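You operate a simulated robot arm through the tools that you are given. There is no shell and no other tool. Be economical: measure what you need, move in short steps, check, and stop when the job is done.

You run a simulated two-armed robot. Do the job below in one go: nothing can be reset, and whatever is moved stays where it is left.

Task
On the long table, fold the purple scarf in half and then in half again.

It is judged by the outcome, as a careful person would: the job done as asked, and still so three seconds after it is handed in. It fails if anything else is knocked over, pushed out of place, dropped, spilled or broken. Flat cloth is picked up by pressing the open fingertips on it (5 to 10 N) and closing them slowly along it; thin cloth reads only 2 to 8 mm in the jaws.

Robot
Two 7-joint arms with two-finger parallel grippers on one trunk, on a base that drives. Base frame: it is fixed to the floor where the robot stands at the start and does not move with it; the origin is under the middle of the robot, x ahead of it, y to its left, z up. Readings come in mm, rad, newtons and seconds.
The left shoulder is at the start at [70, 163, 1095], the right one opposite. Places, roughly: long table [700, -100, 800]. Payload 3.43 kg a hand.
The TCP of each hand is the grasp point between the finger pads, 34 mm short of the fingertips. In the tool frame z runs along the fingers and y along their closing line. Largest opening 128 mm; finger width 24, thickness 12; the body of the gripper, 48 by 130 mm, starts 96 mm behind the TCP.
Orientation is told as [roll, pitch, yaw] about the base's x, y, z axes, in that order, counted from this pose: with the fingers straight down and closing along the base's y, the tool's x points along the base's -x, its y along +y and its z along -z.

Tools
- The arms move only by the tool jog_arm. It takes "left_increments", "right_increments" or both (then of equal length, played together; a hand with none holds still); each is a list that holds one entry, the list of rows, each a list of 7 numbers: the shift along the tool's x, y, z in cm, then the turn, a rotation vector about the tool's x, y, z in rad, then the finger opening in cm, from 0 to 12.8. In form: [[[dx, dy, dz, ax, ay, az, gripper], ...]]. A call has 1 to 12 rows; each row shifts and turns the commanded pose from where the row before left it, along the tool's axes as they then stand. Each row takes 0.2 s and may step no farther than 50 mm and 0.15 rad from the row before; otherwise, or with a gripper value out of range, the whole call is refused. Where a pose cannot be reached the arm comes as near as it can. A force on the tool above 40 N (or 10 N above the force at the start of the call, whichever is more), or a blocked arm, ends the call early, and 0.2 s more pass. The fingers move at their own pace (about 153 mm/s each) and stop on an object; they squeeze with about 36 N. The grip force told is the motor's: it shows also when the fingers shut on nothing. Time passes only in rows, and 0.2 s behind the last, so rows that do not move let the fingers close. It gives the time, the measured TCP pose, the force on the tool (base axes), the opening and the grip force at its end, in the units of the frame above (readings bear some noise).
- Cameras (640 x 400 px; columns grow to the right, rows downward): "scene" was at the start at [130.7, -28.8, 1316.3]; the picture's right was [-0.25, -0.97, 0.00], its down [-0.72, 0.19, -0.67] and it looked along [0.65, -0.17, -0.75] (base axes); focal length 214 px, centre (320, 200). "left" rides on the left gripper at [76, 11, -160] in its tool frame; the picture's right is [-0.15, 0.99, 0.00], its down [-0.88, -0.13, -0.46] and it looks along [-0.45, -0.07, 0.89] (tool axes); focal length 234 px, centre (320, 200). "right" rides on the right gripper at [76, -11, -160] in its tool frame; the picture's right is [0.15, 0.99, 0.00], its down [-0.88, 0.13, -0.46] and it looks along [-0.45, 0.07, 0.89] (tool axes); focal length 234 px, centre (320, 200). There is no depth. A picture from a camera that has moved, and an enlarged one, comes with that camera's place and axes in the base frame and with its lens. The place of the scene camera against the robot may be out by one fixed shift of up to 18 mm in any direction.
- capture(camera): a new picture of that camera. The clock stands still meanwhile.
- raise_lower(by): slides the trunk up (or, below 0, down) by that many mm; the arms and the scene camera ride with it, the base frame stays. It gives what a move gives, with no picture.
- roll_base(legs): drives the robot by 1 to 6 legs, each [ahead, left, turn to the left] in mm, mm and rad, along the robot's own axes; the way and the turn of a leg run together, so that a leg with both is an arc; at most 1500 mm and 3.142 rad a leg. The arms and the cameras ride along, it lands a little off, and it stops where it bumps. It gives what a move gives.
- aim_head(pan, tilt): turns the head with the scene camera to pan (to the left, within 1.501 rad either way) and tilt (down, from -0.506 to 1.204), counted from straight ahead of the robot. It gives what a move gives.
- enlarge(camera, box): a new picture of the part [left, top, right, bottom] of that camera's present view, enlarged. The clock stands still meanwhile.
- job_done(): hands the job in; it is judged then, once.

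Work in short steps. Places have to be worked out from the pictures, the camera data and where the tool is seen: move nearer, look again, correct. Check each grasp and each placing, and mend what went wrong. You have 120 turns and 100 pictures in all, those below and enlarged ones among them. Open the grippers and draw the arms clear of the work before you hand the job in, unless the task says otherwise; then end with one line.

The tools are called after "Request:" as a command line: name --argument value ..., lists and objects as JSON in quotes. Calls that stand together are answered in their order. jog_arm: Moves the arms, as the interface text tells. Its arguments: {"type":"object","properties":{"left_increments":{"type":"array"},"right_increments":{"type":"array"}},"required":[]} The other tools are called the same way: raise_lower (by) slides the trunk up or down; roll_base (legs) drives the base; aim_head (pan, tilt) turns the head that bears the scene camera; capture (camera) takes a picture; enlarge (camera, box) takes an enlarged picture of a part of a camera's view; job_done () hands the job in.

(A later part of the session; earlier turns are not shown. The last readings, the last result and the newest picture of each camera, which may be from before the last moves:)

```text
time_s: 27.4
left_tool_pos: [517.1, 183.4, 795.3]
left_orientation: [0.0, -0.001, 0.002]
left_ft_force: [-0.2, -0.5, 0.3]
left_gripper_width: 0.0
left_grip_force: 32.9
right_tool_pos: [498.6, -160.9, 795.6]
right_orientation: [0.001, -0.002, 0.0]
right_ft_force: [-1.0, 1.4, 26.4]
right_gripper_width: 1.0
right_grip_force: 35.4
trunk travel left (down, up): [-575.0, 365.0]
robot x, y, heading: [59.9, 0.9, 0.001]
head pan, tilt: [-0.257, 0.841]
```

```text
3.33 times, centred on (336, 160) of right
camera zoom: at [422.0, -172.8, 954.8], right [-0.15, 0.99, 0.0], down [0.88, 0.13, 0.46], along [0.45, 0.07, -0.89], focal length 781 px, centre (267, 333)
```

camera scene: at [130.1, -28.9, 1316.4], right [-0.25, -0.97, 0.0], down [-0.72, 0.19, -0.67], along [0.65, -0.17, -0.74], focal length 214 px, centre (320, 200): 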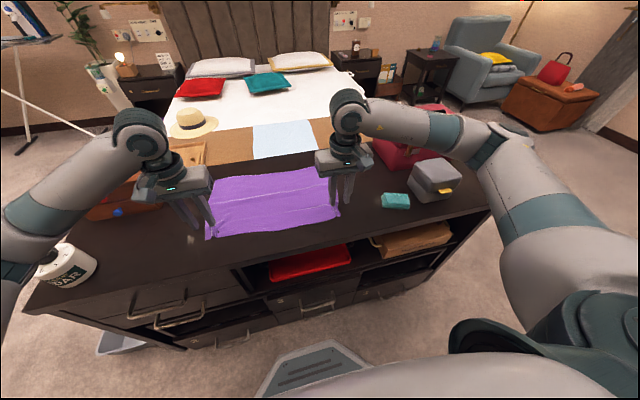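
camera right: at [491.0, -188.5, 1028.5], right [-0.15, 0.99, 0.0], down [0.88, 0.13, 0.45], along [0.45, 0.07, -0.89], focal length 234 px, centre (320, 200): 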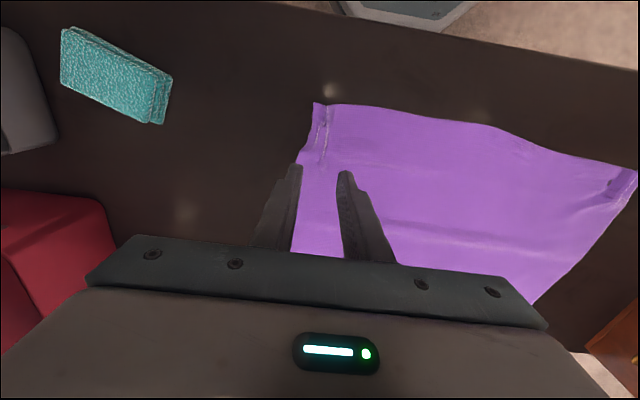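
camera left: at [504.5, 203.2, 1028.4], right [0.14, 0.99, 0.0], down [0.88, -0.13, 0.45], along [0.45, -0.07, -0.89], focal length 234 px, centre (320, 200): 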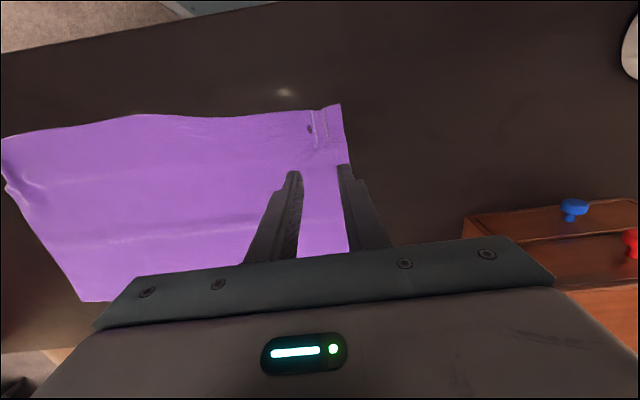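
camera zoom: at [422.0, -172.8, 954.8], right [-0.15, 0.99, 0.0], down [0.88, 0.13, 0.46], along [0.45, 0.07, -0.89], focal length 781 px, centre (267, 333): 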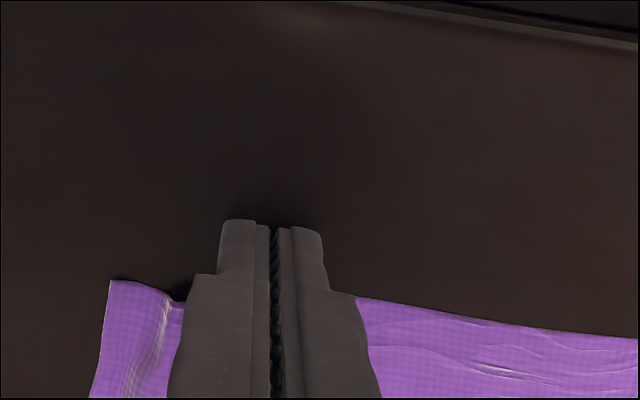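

The overlap was too small: the left reads 0 and the right 1.0. I lift slightly, reopen, move 6 mm further in and press again.

Request:
jog_arm --left_increments '[[[0, 0, -0.4, 0, 0, 0, 1.5], [-0.6, 0.3, 0, 0, 0, 0, 3.6], [0, 0, 0.3, 0, 0, 0, 3.6], [0, 0, 0.1, 0, 0, 0, 3.6], [0, 0, 0.05, 0, 0, 0, 3.6], [0, 0, 0, 0, 0, 0, 3.6]]]' --right_increments '[[[0, 0, -0.4, 0, 0, 0, 1.5], [-0.6, 0, 0, 0, 0, 0, 3.6], [0, 0, 0.2, 0, 0, 0, 3.6], [0, 0, 0.1, 0, 0, 0, 3.6], [0, 0, 0.05, 0, 0, 0, 3.6], [0, 0, 0, 0, 0, 0, 3.6]]]'

Request:
enlarge --camera "right" --box '[240, 100, 432, 220]'

```text
time_s: 28.8
left_tool_pos: [522.1, 185.4, 794.5]
left_orientation: [-0.001, 0.001, 0.002]
left_ft_force: [1.6, 0.3, 5.8]
left_gripper_width: 36.0
left_grip_force: 0.4
right_tool_pos: [503.9, -161.0, 793.6]
right_orientation: [-0.001, -0.003, 0.0]
right_ft_force: [0.5, -1.0, 17.9]
right_gripper_width: 35.6
right_grip_force: 0.1
trunk travel left (down, up): [-575.0, 365.0]
robot x, y, heading: [60.3, 2.9, 0.004]
head pan, tilt: [-0.257, 0.841]
```

```text
3.33 times, centred on (336, 160) of right
camera zoom: at [427.9, -173.5, 954.8], right [-0.15, 0.99, 0.0], down [0.88, 0.13, 0.46], along [0.45, 0.07, -0.89], focal length 781 px, centre (267, 333)
```

zoom: 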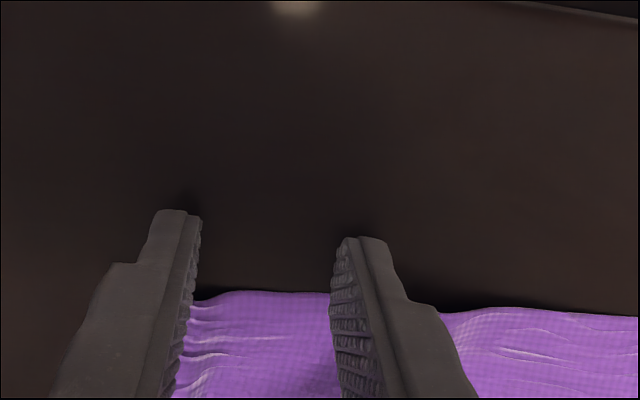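

The overlap is still only about 9 mm, so I move both hands 4 mm further in and balance the pressure.

Request:
jog_arm --left_increments '[[[0, 0, -0.3, 0, 0, 0, 3.6], [-0.4, 0, 0, 0, 0, 0, 3.6], [0, 0, 0.3, 0, 0, 0, 3.6], [0, 0, 0.02, 0, 0, 0, 3.6], [0, 0, 0, 0, 0, 0, 3.6]]]' --right_increments '[[[0, 0, -0.3, 0, 0, 0, 3.6], [-0.4, 0, 0, 0, 0, 0, 3.6], [0, 0, 0.2, 0, 0, 0, 3.6], [0, 0, 0.03, 0, 0, 0, 3.6], [0, 0, 0, 0, 0, 0, 3.6]]]'

```text
time_s: 30.0
left_tool_pos: [526.1, 185.8, 794.9]
left_orientation: [0.001, -0.003, 0.002]
left_ft_force: [1.7, -0.3, 12.6]
left_gripper_width: 35.8
left_grip_force: 0.1
right_tool_pos: [509.1, -161.3, 795.0]
right_orientation: [0.0, -0.002, 0.0]
right_ft_force: [2.4, -1.0, 12.4]
right_gripper_width: 35.8
right_grip_force: 0.1
trunk travel left (down, up): [-575.0, 365.0]
robot x, y, heading: [58.6, -0.3, 0.003]
head pan, tilt: [-0.257, 0.841]
```

Both hands press at about 12 N, so I ease off slightly and close slowly.

Request:
jog_arm --left_increments '[[[0, 0, -0.03, 0, 0, 0, 3.2], [0, 0, 0, 0, 0, 0, 2.8], [0, 0, 0, 0, 0, 0, 2.4], [0, 0, 0, 0, 0, 0, 2.0], [0, 0, 0, 0, 0, 0, 1.6], [0, 0, 0, 0, 0, 0, 1.2], [0, 0, 0, 0, 0, 0, 0.8], [0, 0, 0, 0, 0, 0, 0.5], [0, 0, 0, 0, 0, 0, 0.2], [0, 0, 0, 0, 0, 0, 0], [0, 0, 0, 0, 0, 0, 0]]]' --right_increments '[[[0, 0, -0.03, 0, 0, 0, 3.2], [0, 0, 0, 0, 0, 0, 2.8], [0, 0, 0, 0, 0, 0, 2.4], [0, 0, 0, 0, 0, 0, 2.0], [0, 0, 0, 0, 0, 0, 1.6], [0, 0, 0, 0, 0, 0, 1.2], [0, 0, 0, 0, 0, 0, 0.8], [0, 0, 0, 0, 0, 0, 0.5], [0, 0, 0, 0, 0, 0, 0.2], [0, 0, 0, 0, 0, 0, 0], [0, 0, 0, 0, 0, 0, 0]]]'

Request:
enlarge --camera "left" --box '[240, 100, 432, 220]'

Request:
enlarge --camera "right" --box '[240, 100, 432, 220]'

```text
time_s: 32.4
left_tool_pos: [525.8, 185.7, 795.1]
left_orientation: [0.0, -0.001, 0.003]
left_ft_force: [1.2, -1.2, 20.0]
left_gripper_width: 1.6
left_grip_force: 36.5
right_tool_pos: [508.1, -161.5, 794.9]
right_orientation: [0.0, -0.002, 0.0]
right_ft_force: [0.9, 0.6, 2.6]
right_gripper_width: 0.4
right_grip_force: 35.2
trunk travel left (down, up): [-575.0, 365.0]
robot x, y, heading: [60.1, -2.2, -0.0]
head pan, tilt: [-0.257, 0.841]
```

```text
3.33 times, centred on (336, 160) of left
camera zoom: at [450.9, 197.8, 954.7], right [0.14, 0.99, 0.0], down [0.88, -0.13, 0.46], along [0.45, -0.07, -0.89], focal length 781 px, centre (267, 333)
```

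zoom: 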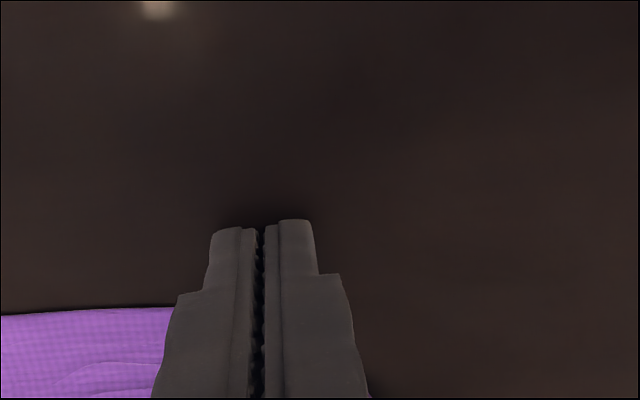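

```text
3.33 times, centred on (336, 160) of right
camera zoom: at [431.8, -173.3, 955.3], right [-0.15, 0.99, 0.0], down [0.88, 0.13, 0.46], along [0.45, 0.07, -0.89], focal length 781 px, centre (267, 333)
```

zoom: 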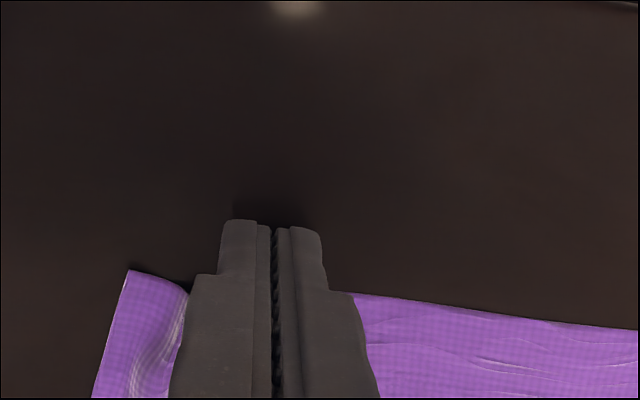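

The left holds (1.6 mm) and the right missed. I redo the right hand 8 mm further in and nearer its corner.

Request:
jog_arm --right_increments '[[[0, 0, -0.4, 0, 0, 0, 1.5], [-0.8, -0.6, 0, 0, 0, 0, 3.8], [0, 0, 0.3, 0, 0, 0, 3.8], [0, 0, 0.1, 0, 0, 0, 3.8], [0, 0, 0, 0, 0, 0, 3.8]]]'

Request:
enlarge --camera "right" --box '[240, 100, 432, 220]'

```text
time_s: 33.6
left_tool_pos: [527.2, 185.3, 794.4]
left_orientation: [0.0, -0.002, 0.001]
left_ft_force: [2.2, -0.4, 22.2]
left_gripper_width: 1.3
left_grip_force: 36.2
right_tool_pos: [515.8, -167.9, 794.4]
right_orientation: [0.0, -0.002, 0.0]
right_ft_force: [0.9, -0.1, 1.9]
right_gripper_width: 38.3
right_grip_force: 0.4
trunk travel left (down, up): [-575.0, 365.0]
robot x, y, heading: [59.1, -1.5, -0.002]
head pan, tilt: [-0.257, 0.841]
```

```text
3.33 times, centred on (336, 160) of right
camera zoom: at [440.0, -180.0, 955.3], right [-0.15, 0.99, 0.0], down [0.88, 0.13, 0.46], along [0.45, 0.07, -0.89], focal length 781 px, centre (267, 333)
```

zoom: 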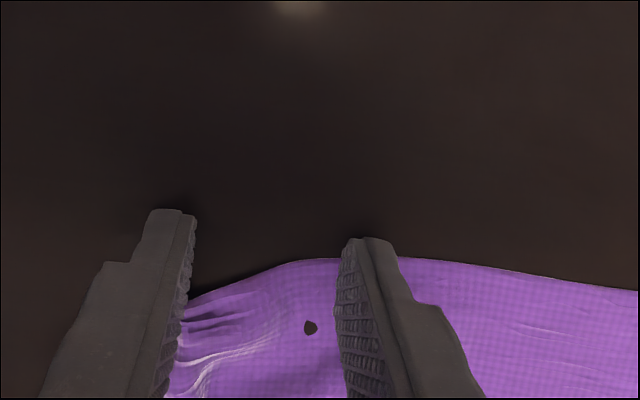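

The right pads now overlap the edge by about 18 mm. I press another 1 mm and close; the left hand eases off a little.

Request:
jog_arm --left_increments '[[[0, 0, -0.1, 0, 0, 0, 0], [0, 0, 0, 0, 0, 0, 0], [0, 0, 0, 0, 0, 0, 0], [0, 0, 0, 0, 0, 0, 0], [0, 0, 0, 0, 0, 0, 0], [0, 0, 0, 0, 0, 0, 0], [0, 0, 0, 0, 0, 0, 0], [0, 0, 0, 0, 0, 0, 0], [0, 0, 0, 0, 0, 0, 0], [0, 0, 0, 0, 0, 0, 0], [0, 0, 0, 0, 0, 0, 0], [0, 0, 0, 0, 0, 0, 0]]]' --right_increments '[[[0, 0, 0.12, 0, 0, 0, 3.8], [0, 0, 0, 0, 0, 0, 3.4], [0, 0, 0, 0, 0, 0, 3.0], [0, 0, 0, 0, 0, 0, 2.6], [0, 0, 0, 0, 0, 0, 2.2], [0, 0, 0, 0, 0, 0, 1.8], [0, 0, 0, 0, 0, 0, 1.4], [0, 0, 0, 0, 0, 0, 1.0], [0, 0, 0, 0, 0, 0, 0.6], [0, 0, 0, 0, 0, 0, 0.3], [0, 0, 0, 0, 0, 0, 0], [0, 0, 0, 0, 0, 0, 0]]]'

Request:
enlarge --camera "right" --box '[240, 100, 432, 220]'

```text
time_s: 36.2
left_tool_pos: [524.8, 186.7, 795.4]
left_orientation: [-0.001, -0.002, 0.002]
left_ft_force: [-0.3, -5.7, 0.5]
left_gripper_width: 1.1
left_grip_force: 35.4
right_tool_pos: [516.9, -165.7, 795.2]
right_orientation: [0.0, -0.002, 0.002]
right_ft_force: [-0.6, 9.5, 27.0]
right_gripper_width: 1.8
right_grip_force: 36.3
trunk travel left (down, up): [-575.0, 365.0]
robot x, y, heading: [53.3, 5.8, 0.004]
head pan, tilt: [-0.257, 0.841]
```

```text
3.33 times, centred on (336, 160) of right
camera zoom: at [439.5, -178.2, 954.9], right [-0.15, 0.99, 0.0], down [0.88, 0.13, 0.46], along [0.45, 0.07, -0.89], focal length 781 px, centre (267, 333)
```

zoom: 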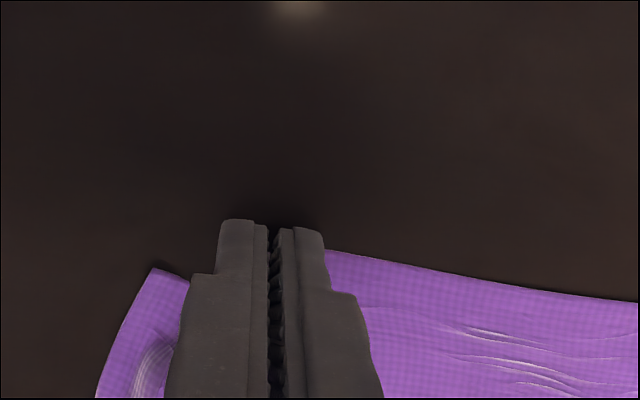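

Both hands hold, with the cloth tight between them. I fold again, this time pitching the fingers back towards the robot as the edge goes over, so that the cloth turns over properly.

Request:
jog_arm --left_increments '[[[-0.75, -0.14, -1.79, 0, 0.075, 0, 0], [-1.02, -0.14, -1.85, 0, 0.075, 0, 0], [-1.2, -0.14, -1.75, 0, 0.075, 0, 0], [-1.49, -0.14, -1.72, 0, 0.075, 0, 0], [-1.66, -0.14, -1.57, 0, 0.075, 0, 0], [-1.82, -0.14, -1.47, 0, 0.075, 0, 0], [-1.83, -0.14, -1.31, 0, 0.075, 0, 0]]]' --right_increments '[[[-0.75, -0.12, -1.79, 0, 0.075, 0, 0], [-1.02, -0.12, -1.85, 0, 0.075, 0, 0], [-1.2, -0.12, -1.75, 0, 0.075, 0, 0], [-1.49, -0.12, -1.72, 0, 0.075, 0, 0], [-1.66, -0.12, -1.57, 0, 0.075, 0, 0], [-1.82, -0.12, -1.47, 0, 0.075, 0, 0], [-1.83, -0.12, -1.31, 0, 0.075, 0, 0]]]'

Request:
enlarge --camera "scene" --box '[140, 120, 400, 280]'

```text
time_s: 37.8
left_tool_pos: [647.3, 176.5, 880.2]
left_orientation: [-0.001, 0.528, 0.002]
left_ft_force: [-0.1, -4.3, -0.9]
left_gripper_width: 0.9
left_grip_force: 35.3
right_tool_pos: [635.0, -177.2, 877.2]
right_orientation: [0.002, 0.528, -0.001]
right_ft_force: [0.6, 4.8, -0.3]
right_gripper_width: 1.7
right_grip_force: 35.8
trunk travel left (down, up): [-575.0, 365.0]
robot x, y, heading: [59.2, -3.3, -0.002]
head pan, tilt: [-0.257, 0.841]
```

```text
2.46 times, centred on (270, 200) of scene
camera zoom: at [191.1, -29.0, 1316.1], right [-0.25, -0.97, 0.0], down [-0.72, 0.19, -0.67], along [0.64, -0.17, -0.75], focal length 528 px, centre (443, 200)
```

zoom: 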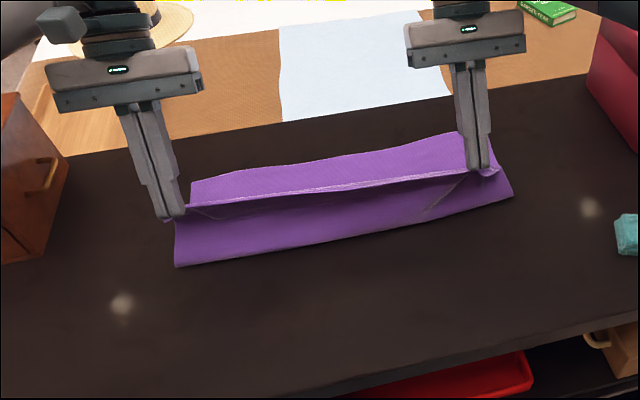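

This time it turns over cleanly. I continue with the rest of the arc.

Request:
jog_arm --left_increments '[[[-2.16, -0.14, -1.1, 0, 0.075, 0, 0], [-2.3, -0.14, -0.89, 0, 0.075, 0, 0], [-2.47, -0.14, -0.75, 0, 0.075, 0, 0], [-2.54, -0.14, -0.48, 0, 0.075, 0, 0], [-2.51, -0.14, -0.35, 0, 0.075, 0, 0]]]' --right_increments '[[[-2.16, -0.12, -1.1, 0, 0.075, 0, 0], [-2.3, -0.12, -0.89, 0, 0.075, 0, 0], [-2.47, -0.12, -0.75, 0, 0.075, 0, 0], [-2.54, -0.12, -0.48, 0, 0.075, 0, 0], [-2.51, -0.12, -0.35, 0, 0.075, 0, 0]]]'

Request:
enlarge --camera "scene" --box '[140, 120, 400, 280]'

Request:
capture --camera "right"

```text
time_s: 39.0
left_tool_pos: [691.9, 170.7, 841.9]
left_orientation: [0.0, 0.875, 0.0]
left_ft_force: [-0.6, -4.6, -0.3]
left_gripper_width: 1.3
left_grip_force: 36.0
left hand out of reach, approached as far as the arm can: row 4, 5
right_tool_pos: [692.8, -185.9, 835.2]
right_orientation: [0.005, 0.869, 0.003]
right_ft_force: [-1.0, 4.6, 0.8]
right_gripper_width: 1.6
right_grip_force: 35.9
right hand out of reach, approached as far as the arm can: row 4, 5
trunk travel left (down, up): [-575.0, 365.0]
robot x, y, heading: [62.8, -0.9, 0.001]
head pan, tilt: [-0.257, 0.841]
```

```text
2.46 times, centred on (270, 200) of scene
camera zoom: at [190.8, -30.6, 1316.4], right [-0.25, -0.97, 0.0], down [-0.72, 0.19, -0.67], along [0.64, -0.17, -0.75], focal length 528 px, centre (443, 200)
```

zoom: 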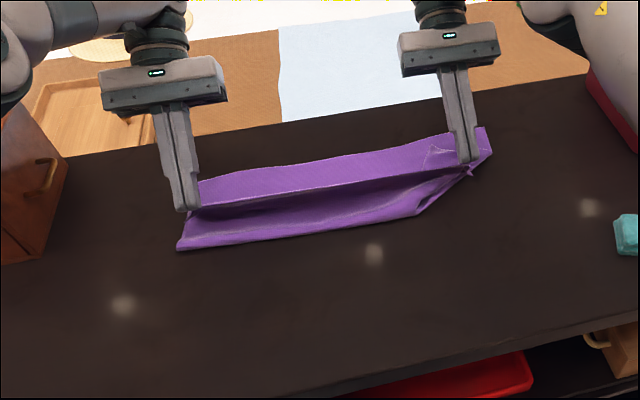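

```text
58 pictures are left
camera right: at [766.2, -196.7, 996.1], right [-0.09, 0.99, 0.12], down [0.92, 0.13, -0.38], along [-0.39, 0.07, -0.92], focal length 234 px, centre (320, 200)
```

right: 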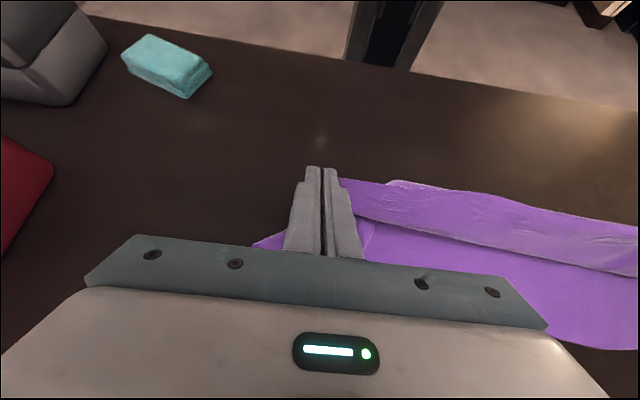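

The pitched hands run out of reach at the far side. It is better to fold the far edge towards the robot, because then the pitch brings the hands nearer. I first undo this move and lay the near edge back.

Request:
jog_arm --left_increments '[[[2.37, 0.2, 1.26, 0, -0.125, 0, 0], [2.18, 0.2, 1.33, 0, -0.125, 0, 0], [2.03, 0.2, 1.45, 0, -0.125, 0, 0], [2.2, 0.2, 1.19, 0, -0.125, 0, 0], [2.15, 0.2, 1.37, 0, -0.125, 0, 0]]]' --right_increments '[[[2.37, 0.2, 1.26, 0, -0.125, 0, 0], [2.18, 0.2, 1.33, 0, -0.125, 0, 0], [2.03, 0.2, 1.45, 0, -0.125, 0, 0], [2.2, 0.2, 1.19, 0, -0.125, 0, 0], [2.15, 0.2, 1.37, 0, -0.125, 0, 0]]]'

Request:
enlarge --camera "scene" --box '[140, 120, 400, 280]'

```text
time_s: 40.2
left_tool_pos: [565.3, 183.3, 854.3]
left_orientation: [0.0, 0.273, 0.002]
left_ft_force: [-0.6, -6.3, -0.5]
left_gripper_width: 1.2
left_grip_force: 36.2
right_tool_pos: [565.0, -173.0, 850.4]
right_orientation: [0.002, 0.272, -0.001]
right_ft_force: [-0.3, 4.2, -0.3]
right_gripper_width: 1.7
right_grip_force: 36.0
trunk travel left (down, up): [-575.0, 365.0]
robot x, y, heading: [58.0, 0.7, -0.003]
head pan, tilt: [-0.257, 0.841]
```

```text
2.46 times, centred on (270, 200) of scene
camera zoom: at [188.4, -28.8, 1316.6], right [-0.25, -0.97, 0.0], down [-0.72, 0.19, -0.67], along [0.65, -0.17, -0.74], focal length 528 px, centre (443, 200)
```

zoom: 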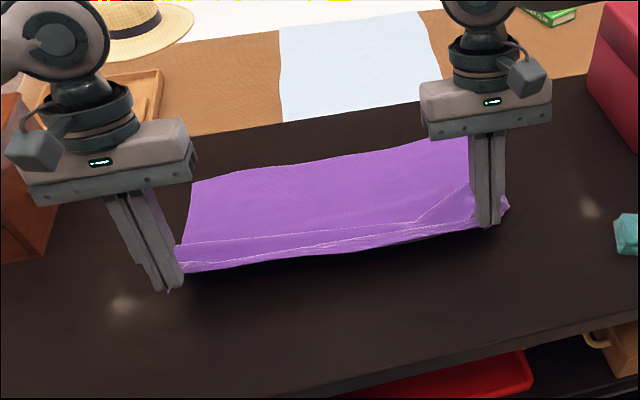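

It unfolded again. I finish unpitching, lay the edge on the table, let go, and rise clear.

Request:
jog_arm --left_increments '[[[1.39, 0.1, 2.46, 0, -0.136, 0, 0], [1.71, 0.1, 2.25, 0, -0.136, 0, 0], [0.3, 0, 1.4, 0, 0, 0, 0], [0, 0, 0.1, 0, 0, 0, 0.6], [0, 0, 0, 0, 0, 0, 1.5], [0, 0, 0, 0, 0, 0, 2.5], [0, 0, -1, 0, 0, 0, 2.5], [0, 0, -3, 0, 0, 0, 2.5], [0, 0, -4, 0, 0, 0, 2.5], [0, 0, -4, 0, 0, 0, 3.8]]]' --right_increments '[[[1.87, 0.1, 2.6, 0, -0.136, 0, 0], [2.0, 0.1, 2.29, 0, -0.136, 0, 0], [0.3, 0, 1.0, 0, 0, 0, 0], [0, 0, 0.1, 0, 0, 0, 0.6], [0, 0, 0, 0, 0, 0, 1.5], [0, 0, 0, 0, 0, 0, 2.5], [0, 0, -1, 0, 0, 0, 2.5], [0, 0, -3, 0, 0, 0, 2.5], [0, 0, -4, 0, 0, 0, 2.5], [0, 0, -4, 0, 0, 0, 3.8]]]'

Request:
enlarge --camera "scene" --box '[140, 120, 400, 280]'

```text
time_s: 42.4
left_tool_pos: [522.4, 185.1, 922.3]
left_orientation: [0.001, 0.004, 0.002]
left_ft_force: [-0.6, -0.1, 0.2]
left_gripper_width: 37.7
left_grip_force: 0.0
right_tool_pos: [515.3, -171.6, 920.1]
right_orientation: [0.0, 0.003, 0.001]
right_ft_force: [0.4, -0.2, 0.3]
right_gripper_width: 38.4
right_grip_force: 0.0
trunk travel left (down, up): [-575.0, 365.0]
robot x, y, heading: [59.1, 1.7, -0.0]
head pan, tilt: [-0.257, 0.841]
```

```text
2.46 times, centred on (270, 200) of scene
camera zoom: at [189.2, -28.8, 1316.3], right [-0.25, -0.97, 0.0], down [-0.72, 0.19, -0.67], along [0.65, -0.17, -0.74], focal length 528 px, centre (443, 200)
```

zoom: 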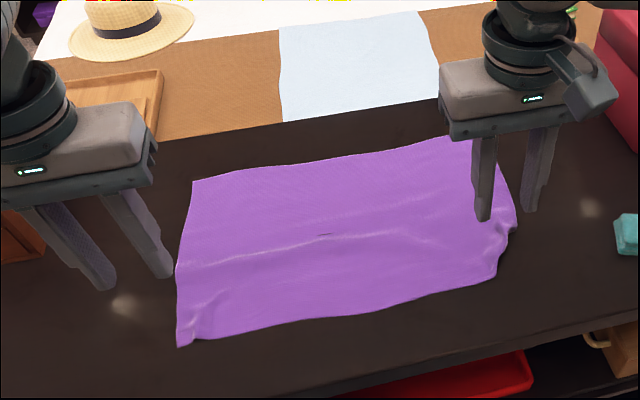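

The near right corner looks crumpled, so I look at it from the right hand.

Request:
capture --camera "right"

Request:
capture --camera "left"

```text
55 pictures are left
camera right: at [439.0, -184.4, 1080.3], right [-0.15, 0.99, 0.0], down [0.88, 0.13, 0.45], along [0.45, 0.07, -0.89], focal length 234 px, centre (320, 200)
```

right: 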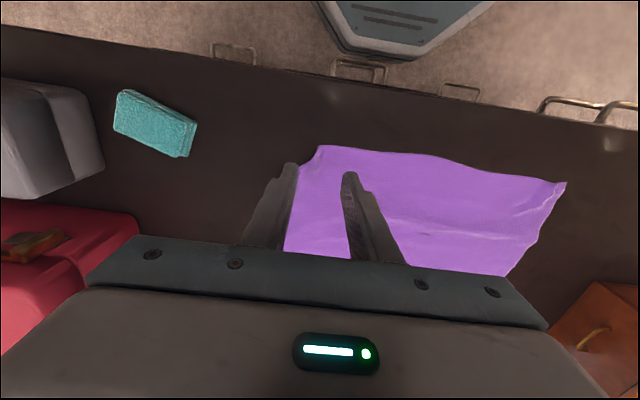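

```text
54 pictures are left
camera left: at [448.4, 197.3, 1082.5], right [0.14, 0.99, 0.0], down [0.88, -0.13, 0.45], along [0.45, -0.07, -0.89], focal length 234 px, centre (320, 200)
```

left: 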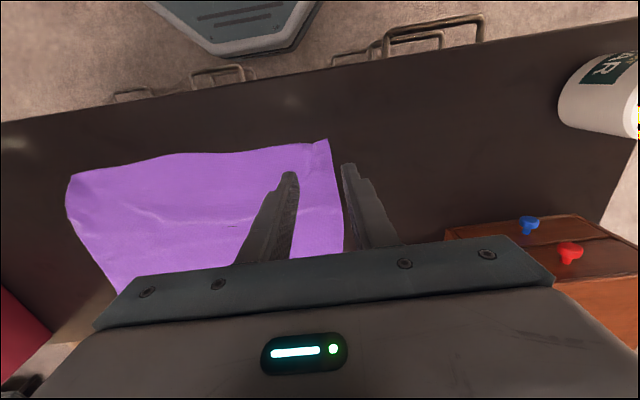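

I move both hands up towards the far edge, where they will grip next, and inspect the near corners from there.

Request:
jog_arm --left_increments '[[[-4, 0, 0, 0, 0, 0, 3.8], [-4, 0, 0, 0, 0, 0, 3.8], [-4, 0, 0, 0, 0, 0, 3.8], [-3, 0, 0, 0, 0, 0, 3.8]]]' --right_increments '[[[-4, 0, 0, 0, 0, 0, 3.8], [-4, 0, 0, 0, 0, 0, 3.8], [-4, 0, 0, 0, 0, 0, 3.8], [-3, 0, 0, 0, 0, 0, 3.8]]]'

Request:
capture --camera "right"

Request:
capture --camera "left"

Request:
enlarge --camera "scene" --box '[140, 120, 400, 280]'

```text
time_s: 43.4
left_tool_pos: [675.5, 187.3, 918.9]
left_orientation: [0.0, 0.006, 0.0]
left_ft_force: [0.0, -0.1, -0.4]
left_gripper_width: 38.0
left_grip_force: 0.1
right_tool_pos: [666.6, -170.0, 918.1]
right_orientation: [-0.002, 0.006, 0.001]
right_ft_force: [0.7, 0.0, -0.1]
right_gripper_width: 37.8
right_grip_force: 0.1
trunk travel left (down, up): [-575.0, 365.0]
robot x, y, heading: [61.8, -0.5, 0.0]
head pan, tilt: [-0.257, 0.841]
```

```text
53 pictures are left
camera right: at [591.9, -183.2, 1077.6], right [-0.15, 0.99, 0.0], down [0.88, 0.13, 0.45], along [0.45, 0.07, -0.89], focal length 234 px, centre (320, 200)
```

right: 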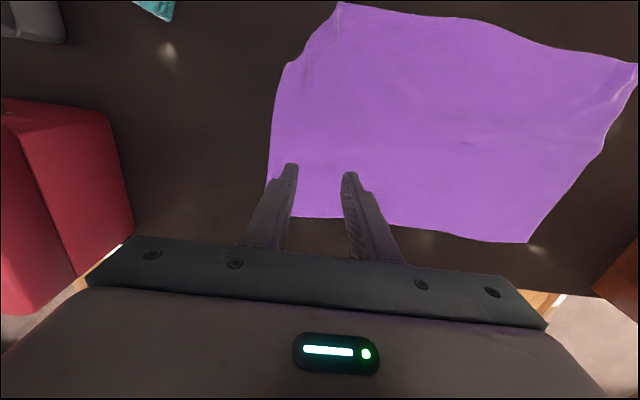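

```text
52 pictures are left
camera left: at [602.1, 200.1, 1079.2], right [0.14, 0.99, 0.0], down [0.88, -0.13, 0.45], along [0.45, -0.07, -0.89], focal length 234 px, centre (320, 200)
```

left: 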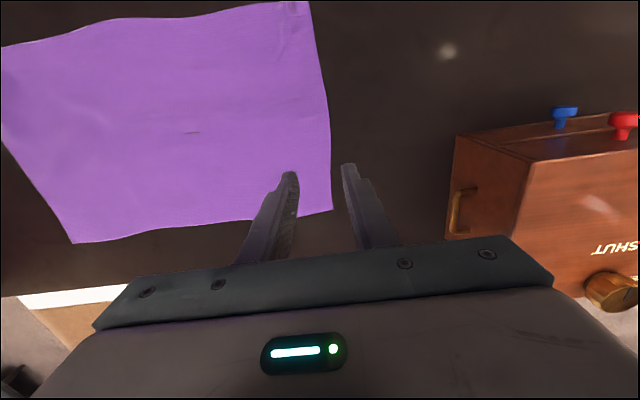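

```text
2.46 times, centred on (270, 200) of scene
camera zoom: at [190.9, -28.7, 1316.2], right [-0.25, -0.97, 0.0], down [-0.72, 0.19, -0.67], along [0.64, -0.17, -0.75], focal length 528 px, centre (443, 200)
```

zoom: 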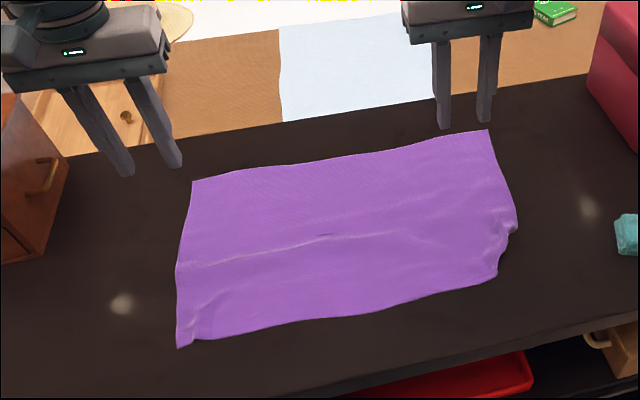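

The near right corner is tucked under. I pinch the near edge just inside the tuck at about (531,-132) so I can lift it and let the flap drop free. The left hand stays up.

Request:
jog_arm --right_increments '[[[4, 1, 1, 0, 0, 0, 3.8], [4, 1, 2, 0, 0, 0, 3.8], [3.5, 1, 2.5, 0, 0, 0, 3.8], [2.1, 0.8, 3, 0, 0, 0, 3.8], [0, 0, 2.5, 0, 0, 0, 3.8], [0, 0, 0.7, 0, 0, 0, 3.8], [0, 0, 0.3, 0, 0, 0, 3.8], [0, 0, 0, 0, 0, 0, 3.8]]]'

Request:
enlarge --camera "right" --box '[160, 80, 480, 280]'

```text
time_s: 45.2
left_tool_pos: [676.4, 188.5, 919.7]
left_orientation: [0.001, 0.006, 0.001]
left_ft_force: [0.8, -0.2, 0.1]
left_gripper_width: 37.9
left_grip_force: 0.1
right_tool_pos: [530.8, -133.0, 798.9]
right_orientation: [0.001, 0.003, 0.001]
right_ft_force: [-0.4, -0.5, -0.3]
right_gripper_width: 37.9
right_grip_force: 0.0
trunk travel left (down, up): [-575.0, 365.0]
robot x, y, heading: [56.5, 1.4, -0.002]
head pan, tilt: [-0.257, 0.841]
```

```text
2.00 times, centred on (320, 180) of right
camera zoom: at [454.6, -145.4, 959.2], right [-0.15, 0.99, 0.0], down [0.88, 0.13, 0.45], along [0.45, 0.07, -0.89], focal length 468 px, centre (320, 240)
```

zoom: 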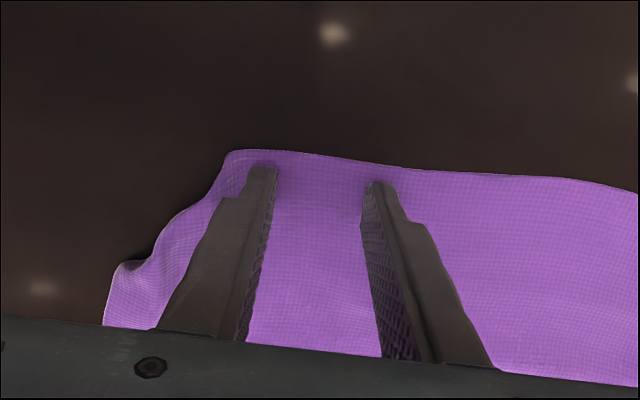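

I press down and close the right hand here.

Request:
jog_arm --right_increments '[[[0, 0, 0.3, 0, 0, 0, 3.8], [0, 0, 0.13, 0, 0, 0, 3.8], [0, 0, 0, 0, 0, 0, 3.4], [0, 0, 0, 0, 0, 0, 2.9], [0, 0, 0, 0, 0, 0, 2.4], [0, 0, 0, 0, 0, 0, 1.9], [0, 0, 0, 0, 0, 0, 1.4], [0, 0, 0, 0, 0, 0, 1.0], [0, 0, 0, 0, 0, 0, 0.6], [0, 0, 0, 0, 0, 0, 0.3], [0, 0, 0, 0, 0, 0, 0], [0, 0, 0, 0, 0, 0, 0]]]'

```text
time_s: 47.8
left_tool_pos: [674.6, 188.3, 920.5]
left_orientation: [0.001, 0.005, 0.002]
left_ft_force: [-0.5, -0.3, 0.0]
left_gripper_width: 38.2
left_grip_force: 0.0
right_tool_pos: [528.4, -131.9, 795.2]
right_orientation: [0.0, 0.003, 0.001]
right_ft_force: [0.2, 0.2, 12.4]
right_gripper_width: 2.3
right_grip_force: 36.0
trunk travel left (down, up): [-575.0, 365.0]
robot x, y, heading: [59.8, -0.7, -0.001]
head pan, tilt: [-0.257, 0.841]
```

The grip reads 2.3 mm. I lift about 110 mm, shift slightly outward, and look.

Request:
jog_arm --right_increments '[[[0, 0, -2, 0, 0, 0, 0], [0, 0, -3, 0, 0, 0, 0], [0, -0.5, -3, 0, 0, 0, 0], [-1, -1, -3, 0, 0, 0, 0], [0, -1, 0, 0, 0, 0, 0], [0, 0, 0, 0, 0, 0, 0]]]'

Request:
enlarge --camera "scene" --box '[140, 120, 400, 280]'

Request:
capture --camera "right"

```text
time_s: 49.2
left_tool_pos: [675.5, 187.3, 920.0]
left_orientation: [0.001, 0.004, 0.001]
left_ft_force: [0.6, -0.9, -0.7]
left_gripper_width: 38.0
left_grip_force: 0.0
right_tool_pos: [541.7, -157.7, 904.0]
right_orientation: [0.0, 0.004, -0.001]
right_ft_force: [0.6, -0.1, 0.3]
right_gripper_width: 1.7
right_grip_force: 35.8
trunk travel left (down, up): [-575.0, 365.0]
robot x, y, heading: [58.7, -1.2, -0.003]
head pan, tilt: [-0.257, 0.841]
```

```text
2.46 times, centred on (270, 200) of scene
camera zoom: at [189.8, -28.2, 1316.4], right [-0.25, -0.97, 0.0], down [-0.72, 0.19, -0.67], along [0.65, -0.17, -0.75], focal length 528 px, centre (443, 200)
```

zoom: 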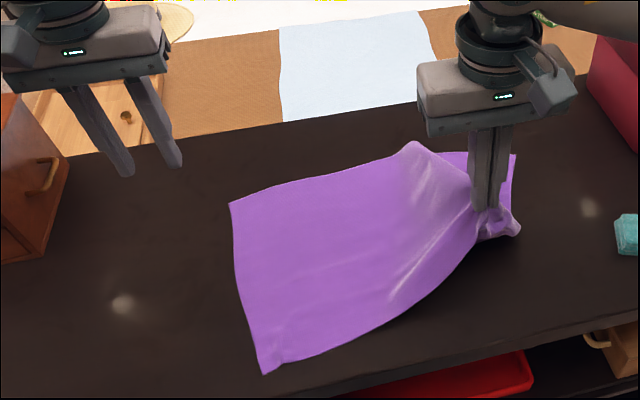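

```text
48 pictures are left
camera right: at [466.0, -170.7, 1065.4], right [-0.15, 0.99, 0.0], down [0.88, 0.13, 0.45], along [0.45, 0.07, -0.89], focal length 234 px, centre (320, 200)
```

right: 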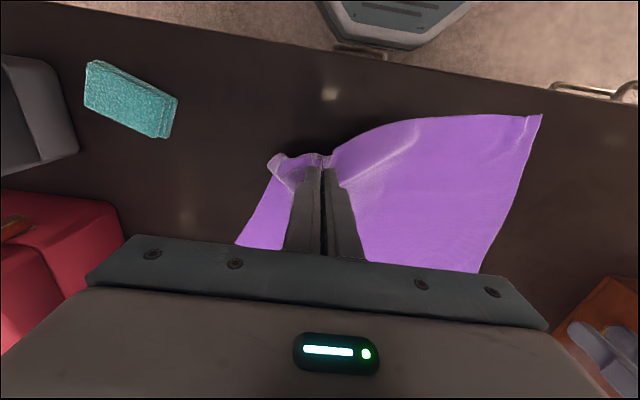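

The flap looks to have come free, though the scarf slid a little to the right. I lower while moving left, so the corner trails outward.

Request:
jog_arm --right_increments '[[[0.4, 0.7, 2.5, 0, 0, 0, 0], [0.4, 0.8, 2.5, 0, 0, 0, 0], [0.2, 0.8, 2.5, 0, 0, 0, 0], [0, 0.7, 2.0, 0, 0, 0, 0], [0, 0.3, 1.0, 0, 0, 0, 0], [0, 0, 0, 0, 0, 0, 0]]]'

Request:
enlarge --camera "scene" --box '[140, 120, 400, 280]'

Request:
capture --camera "right"

```text
time_s: 50.6
left_tool_pos: [675.1, 188.7, 919.4]
left_orientation: [0.001, 0.005, 0.002]
left_ft_force: [0.4, -0.3, 0.4]
left_gripper_width: 37.9
left_grip_force: 0.1
right_tool_pos: [531.7, -126.5, 799.4]
right_orientation: [0.0, 0.004, -0.001]
right_ft_force: [0.3, -0.4, 0.5]
right_gripper_width: 1.7
right_grip_force: 36.0
trunk travel left (down, up): [-575.0, 365.0]
robot x, y, heading: [59.0, -0.8, 0.0]
head pan, tilt: [-0.257, 0.841]
```

```text
2.46 times, centred on (270, 200) of scene
camera zoom: at [189.9, -28.6, 1316.3], right [-0.25, -0.97, 0.0], down [-0.72, 0.19, -0.67], along [0.65, -0.17, -0.75], focal length 528 px, centre (443, 200)
```

zoom: 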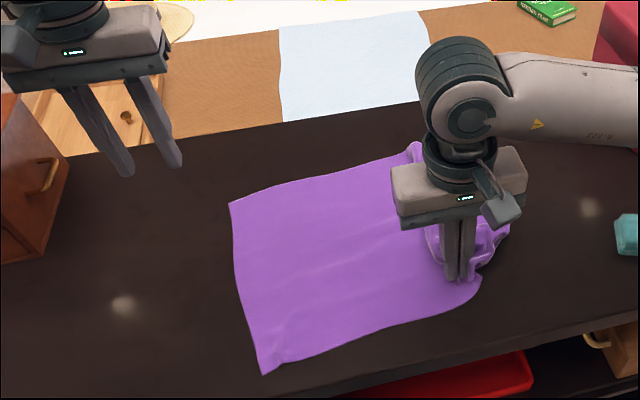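

```text
46 pictures are left
camera right: at [455.4, -138.5, 960.0], right [-0.15, 0.99, 0.0], down [0.88, 0.13, 0.45], along [0.45, 0.07, -0.89], focal length 234 px, centre (320, 200)
```

right: 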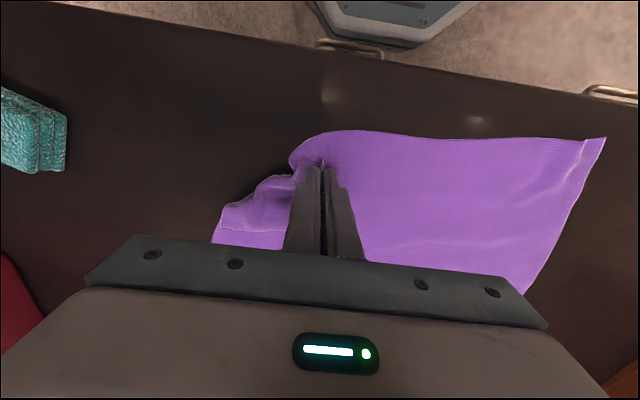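

The right side is bunched. I let go, rise, move back out of the way, and see where the corner actually is.

Request:
jog_arm --right_increments '[[[0, 0, 0.2, 0, 0, 0, 0.6], [0, 0, 0, 0, 0, 0, 1.8], [0, 0, -1, 0, 0, 0, 2.5], [0, 0, -4, 0, 0, 0, 3], [0, 0, -4, 0, 0, 0, 3.8], [-4, 0, -3, 0, 0, 0, 3.8], [-4.5, 0, 0, 0, 0, 0, 3.8], [-4.5, -0.5, 0, 0, 0, 0, 3.8]]]'

Request:
capture --camera "right"

Request:
enlarge --camera "scene" --box '[140, 120, 400, 280]'

```text
time_s: 52.4
left_tool_pos: [676.6, 188.7, 917.4]
left_orientation: [-0.001, 0.005, 0.002]
left_ft_force: [-0.5, 0.9, 0.6]
left_gripper_width: 38.2
left_grip_force: 0.2
right_tool_pos: [666.1, -129.8, 915.8]
right_orientation: [0.002, 0.004, 0.001]
right_ft_force: [-0.3, 0.6, 0.1]
right_gripper_width: 38.1
right_grip_force: 0.1
trunk travel left (down, up): [-575.0, 365.0]
robot x, y, heading: [57.8, 1.1, -0.001]
head pan, tilt: [-0.257, 0.841]
```

```text
45 pictures are left
camera right: at [589.7, -142.3, 1076.6], right [-0.15, 0.99, 0.0], down [0.88, 0.13, 0.45], along [0.45, 0.07, -0.89], focal length 234 px, centre (320, 200)
```

right: 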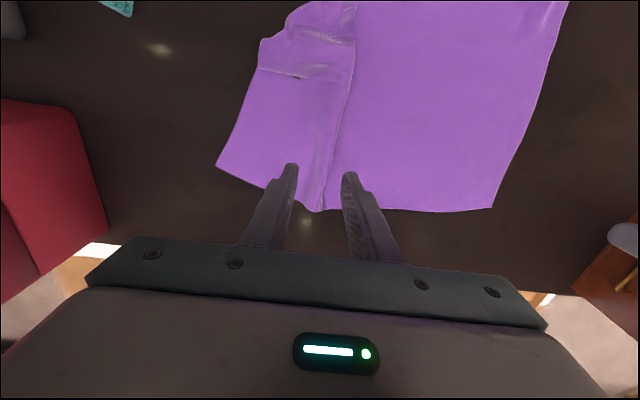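

```text
2.46 times, centred on (270, 200) of scene
camera zoom: at [190.6, -28.4, 1316.2], right [-0.25, -0.97, 0.0], down [-0.72, 0.19, -0.67], along [0.64, -0.17, -0.75], focal length 528 px, centre (443, 200)
```

zoom: 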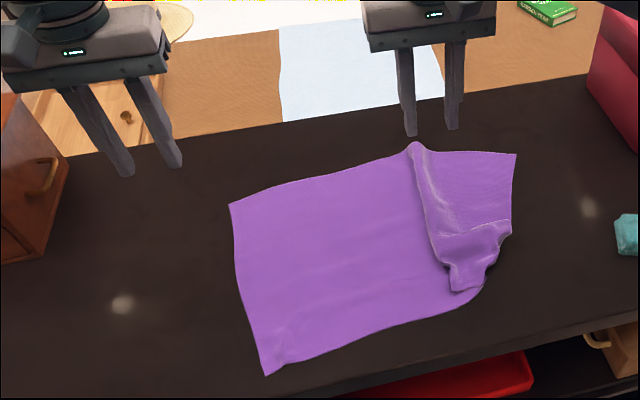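

A pleat has formed near the right side and the corner still looks tucked. I zoom in on that part.

Request:
enlarge --camera "scene" --box '[290, 170, 370, 250]'

Request:
enlarge --camera "right" --box '[200, 0, 420, 138]'

```text
5.00 times, centred on (330, 210) of scene
camera zoom: at [190.6, -28.4, 1316.2], right [-0.25, -0.97, 0.0], down [-0.72, 0.19, -0.67], along [0.64, -0.17, -0.75], focal length 1072 px, centre (270, 150)
```

zoom: 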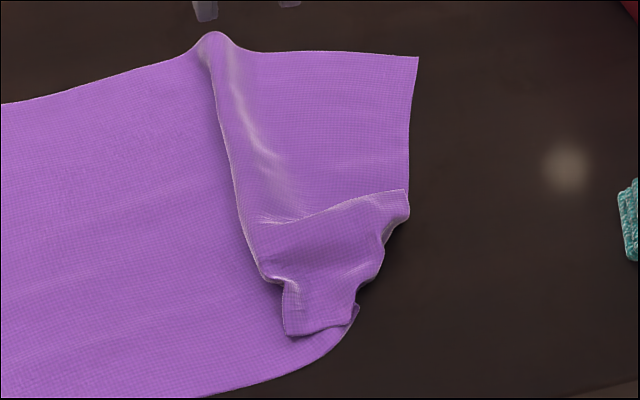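

```text
2.90 times, centred on (310, 69) of right
camera zoom: at [589.7, -142.3, 1076.6], right [-0.15, 0.99, 0.0], down [0.88, 0.13, 0.45], along [0.45, 0.07, -0.89], focal length 679 px, centre (349, 580)
```

zoom: 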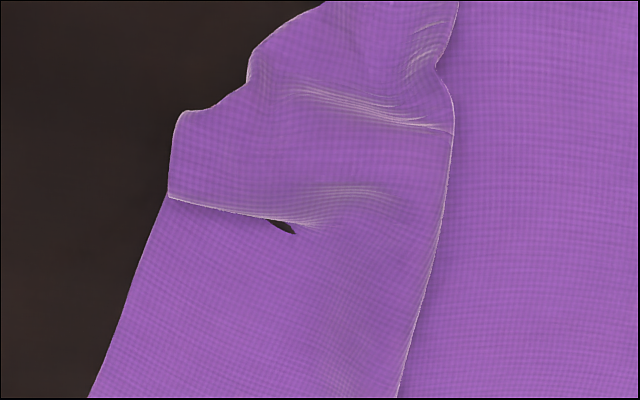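

The bright crease suggests the real corner is flipped to about (588,-214). I grip that flap there from above.

Request:
jog_arm --right_increments '[[[3, -2.2, 1, 0, 0, 0, 3.8], [3, -2.2, 2, 0, 0, 0, 3.8], [3, -2.4, 3, 0, 0, 0, 3.8], [0, 0, 3, 0, 0, 0, 3.8], [0, 0, 2, 0, 0, 0, 3.8], [0, 0, 0, 0, 0, 0, 3.8]]]'

Request:
enlarge --camera "right" --box '[160, 80, 480, 280]'

```text
time_s: 53.8
left_tool_pos: [675.3, 187.5, 919.4]
left_orientation: [0.0, 0.004, 0.0]
left_ft_force: [0.6, 0.0, -0.1]
left_gripper_width: 37.9
left_grip_force: 0.0
right_tool_pos: [571.4, -196.9, 805.6]
right_orientation: [0.001, 0.007, 0.001]
right_ft_force: [0.0, 0.1, -0.9]
right_gripper_width: 38.1
right_grip_force: 0.0
trunk travel left (down, up): [-575.0, 365.0]
robot x, y, heading: [57.3, 4.0, 0.003]
head pan, tilt: [-0.257, 0.841]
```

```text
2.00 times, centred on (320, 180) of right
camera zoom: at [495.6, -209.8, 965.8], right [-0.15, 0.99, 0.0], down [0.88, 0.13, 0.45], along [0.45, 0.07, -0.89], focal length 468 px, centre (320, 240)
```

zoom: 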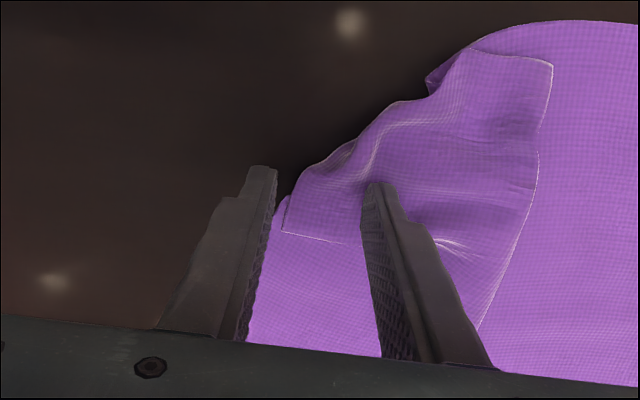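

The flap's corner is visible just beyond the fingertips. I shift slightly forward and inward, press and close on it.

Request:
jog_arm --right_increments '[[[-0.4, 0.6, 0.3, 0, 0, 0, 3.6], [0, 0, 0.3, 0, 0, 0, 3.6], [0, 0, 0.2, 0, 0, 0, 3.6], [0, 0, 0.1, 0, 0, 0, 3.6], [0, 0, 0, 0, 0, 0, 3.6]]]'

```text
time_s: 55.0
left_tool_pos: [674.8, 189.3, 919.4]
left_orientation: [0.0, 0.004, 0.002]
left_ft_force: [0.5, 0.2, -0.9]
left_gripper_width: 37.9
left_grip_force: 0.1
right_tool_pos: [573.7, -191.6, 797.8]
right_orientation: [0.002, 0.003, 0.0]
right_ft_force: [0.3, 0.0, 0.6]
right_gripper_width: 35.8
right_grip_force: 0.1
trunk travel left (down, up): [-575.0, 365.0]
robot x, y, heading: [60.7, 1.8, -0.003]
head pan, tilt: [-0.257, 0.841]
```

There's no contact yet, so I press 2 mm more and close.

Request:
jog_arm --right_increments '[[[0, 0, 0.2, 0, 0, 0, 3.6], [0, 0, 0.05, 0, 0, 0, 3.6], [0, 0, 0, 0, 0, 0, 3.2], [0, 0, 0, 0, 0, 0, 2.8], [0, 0, 0, 0, 0, 0, 2.3], [0, 0, 0, 0, 0, 0, 1.8], [0, 0, 0, 0, 0, 0, 1.3], [0, 0, 0, 0, 0, 0, 0.9], [0, 0, 0, 0, 0, 0, 0.6], [0, 0, 0, 0, 0, 0, 0.3], [0, 0, 0, 0, 0, 0, 0], [0, 0, 0, 0, 0, 0, 0]]]'

Request:
enlarge --camera "right" --box '[160, 80, 480, 280]'

```text
time_s: 57.6
left_tool_pos: [674.8, 186.9, 919.0]
left_orientation: [-0.001, 0.005, 0.002]
left_ft_force: [-0.5, -0.3, -0.3]
left_gripper_width: 38.0
left_grip_force: 0.0
right_tool_pos: [574.4, -191.5, 795.7]
right_orientation: [0.001, 0.004, -0.001]
right_ft_force: [0.1, 0.4, 1.5]
right_gripper_width: 2.1
right_grip_force: 35.7
trunk travel left (down, up): [-575.0, 365.0]
robot x, y, heading: [59.3, 1.2, 0.004]
head pan, tilt: [-0.257, 0.841]
```

```text
2.00 times, centred on (320, 180) of right
camera zoom: at [499.3, -204.7, 956.5], right [-0.15, 0.99, 0.0], down [0.88, 0.13, 0.45], along [0.45, 0.07, -0.89], focal length 468 px, centre (320, 240)
```

zoom: 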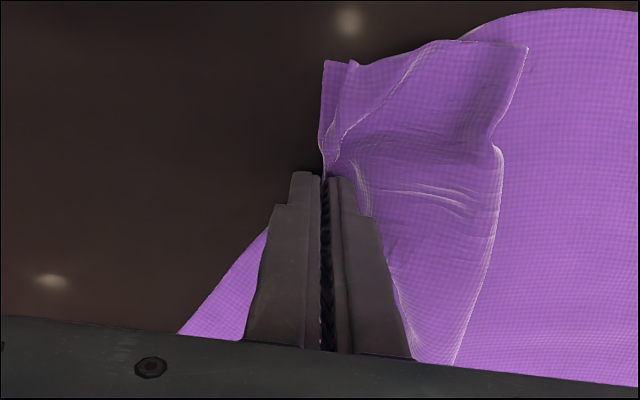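

The corner popped out to about (520,-199), and I now hold the right edge. I lift a little and draw it to the right to open the pleat.

Request:
jog_arm --right_increments '[[[0, 0, -1.2, 0, 0, 0, 0], [0, -1.0, -0.5, 0, 0, 0, 0], [0, -1.2, 0, 0, 0, 0, 0], [0, -1.2, 0, 0, 0, 0, 0], [0, -1.0, 0.5, 0, 0, 0, 0], [0, 0, 0, 0, 0, 0, 0]]]'

Request:
enlarge --camera "scene" --box '[140, 120, 400, 280]'

Request:
capture --camera "right"

```text
time_s: 59.0
left_tool_pos: [674.4, 187.9, 919.6]
left_orientation: [-0.001, 0.007, 0.002]
left_ft_force: [0.6, -0.3, 0.5]
left_gripper_width: 38.1
left_grip_force: 0.1
right_tool_pos: [574.0, -237.2, 808.2]
right_orientation: [0.0, 0.003, 0.0]
right_ft_force: [0.6, -0.3, 0.1]
right_gripper_width: 2.2
right_grip_force: 36.1
trunk travel left (down, up): [-575.0, 365.0]
robot x, y, heading: [60.8, -1.9, -0.004]
head pan, tilt: [-0.257, 0.841]
```

```text
2.46 times, centred on (270, 200) of scene
camera zoom: at [189.8, -28.4, 1316.3], right [-0.25, -0.97, 0.0], down [-0.72, 0.19, -0.67], along [0.65, -0.17, -0.75], focal length 528 px, centre (443, 200)
```

zoom: 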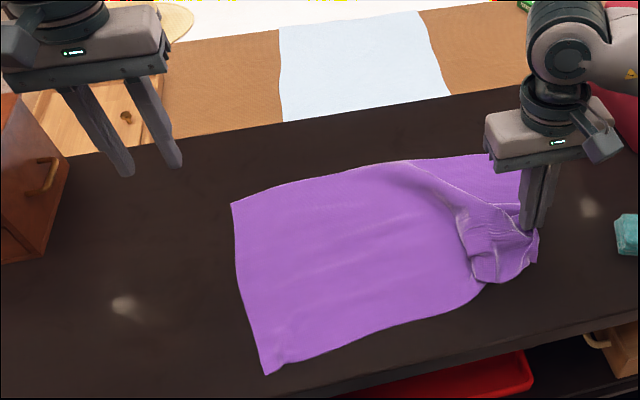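

```text
38 pictures are left
camera right: at [498.2, -249.3, 969.3], right [-0.15, 0.99, 0.0], down [0.88, 0.13, 0.45], along [0.45, 0.07, -0.89], focal length 234 px, centre (320, 200)
```

right: 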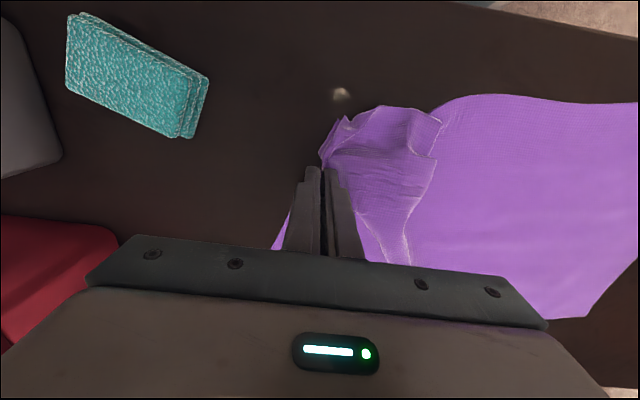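

The pleat is opening. I keep drawing outward and towards the robot, keeping well clear of the sponge.

Request:
jog_arm --right_increments '[[[0.6, -1.0, 0, 0, 0, 0, 0], [0.8, -1.0, 0, 0, 0, 0, 0], [0.8, -1.0, 0, 0, 0, 0, 0], [0.8, -0.8, 0.3, 0, 0, 0, 0], [0, 0, 0, 0, 0, 0, 0]]]'

Request:
enlarge --camera "scene" --box '[140, 120, 400, 280]'

```text
time_s: 60.2
left_tool_pos: [674.9, 187.6, 919.4]
left_orientation: [0.001, 0.005, 0.002]
left_ft_force: [0.0, 0.6, -0.2]
left_gripper_width: 38.0
left_grip_force: 0.2
right_tool_pos: [544.2, -274.6, 804.1]
right_orientation: [-0.001, 0.005, -0.001]
right_ft_force: [-0.8, -0.4, -0.3]
right_gripper_width: 2.3
right_grip_force: 35.9
trunk travel left (down, up): [-575.0, 365.0]
robot x, y, heading: [59.0, -0.1, -0.0]
head pan, tilt: [-0.257, 0.841]
```

```text
2.46 times, centred on (270, 200) of scene
camera zoom: at [190.0, -28.5, 1316.3], right [-0.25, -0.97, 0.0], down [-0.72, 0.19, -0.67], along [0.65, -0.17, -0.75], focal length 528 px, centre (443, 200)
```

zoom: 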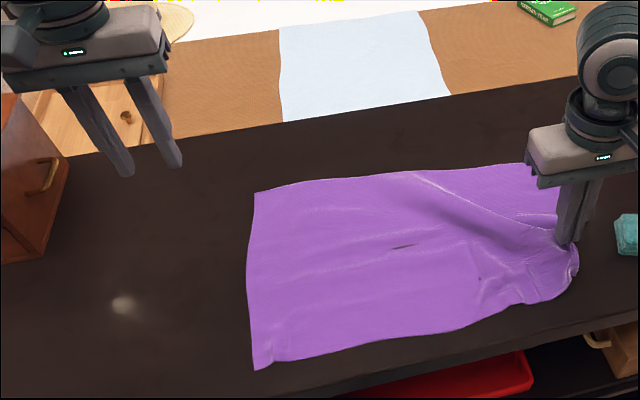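

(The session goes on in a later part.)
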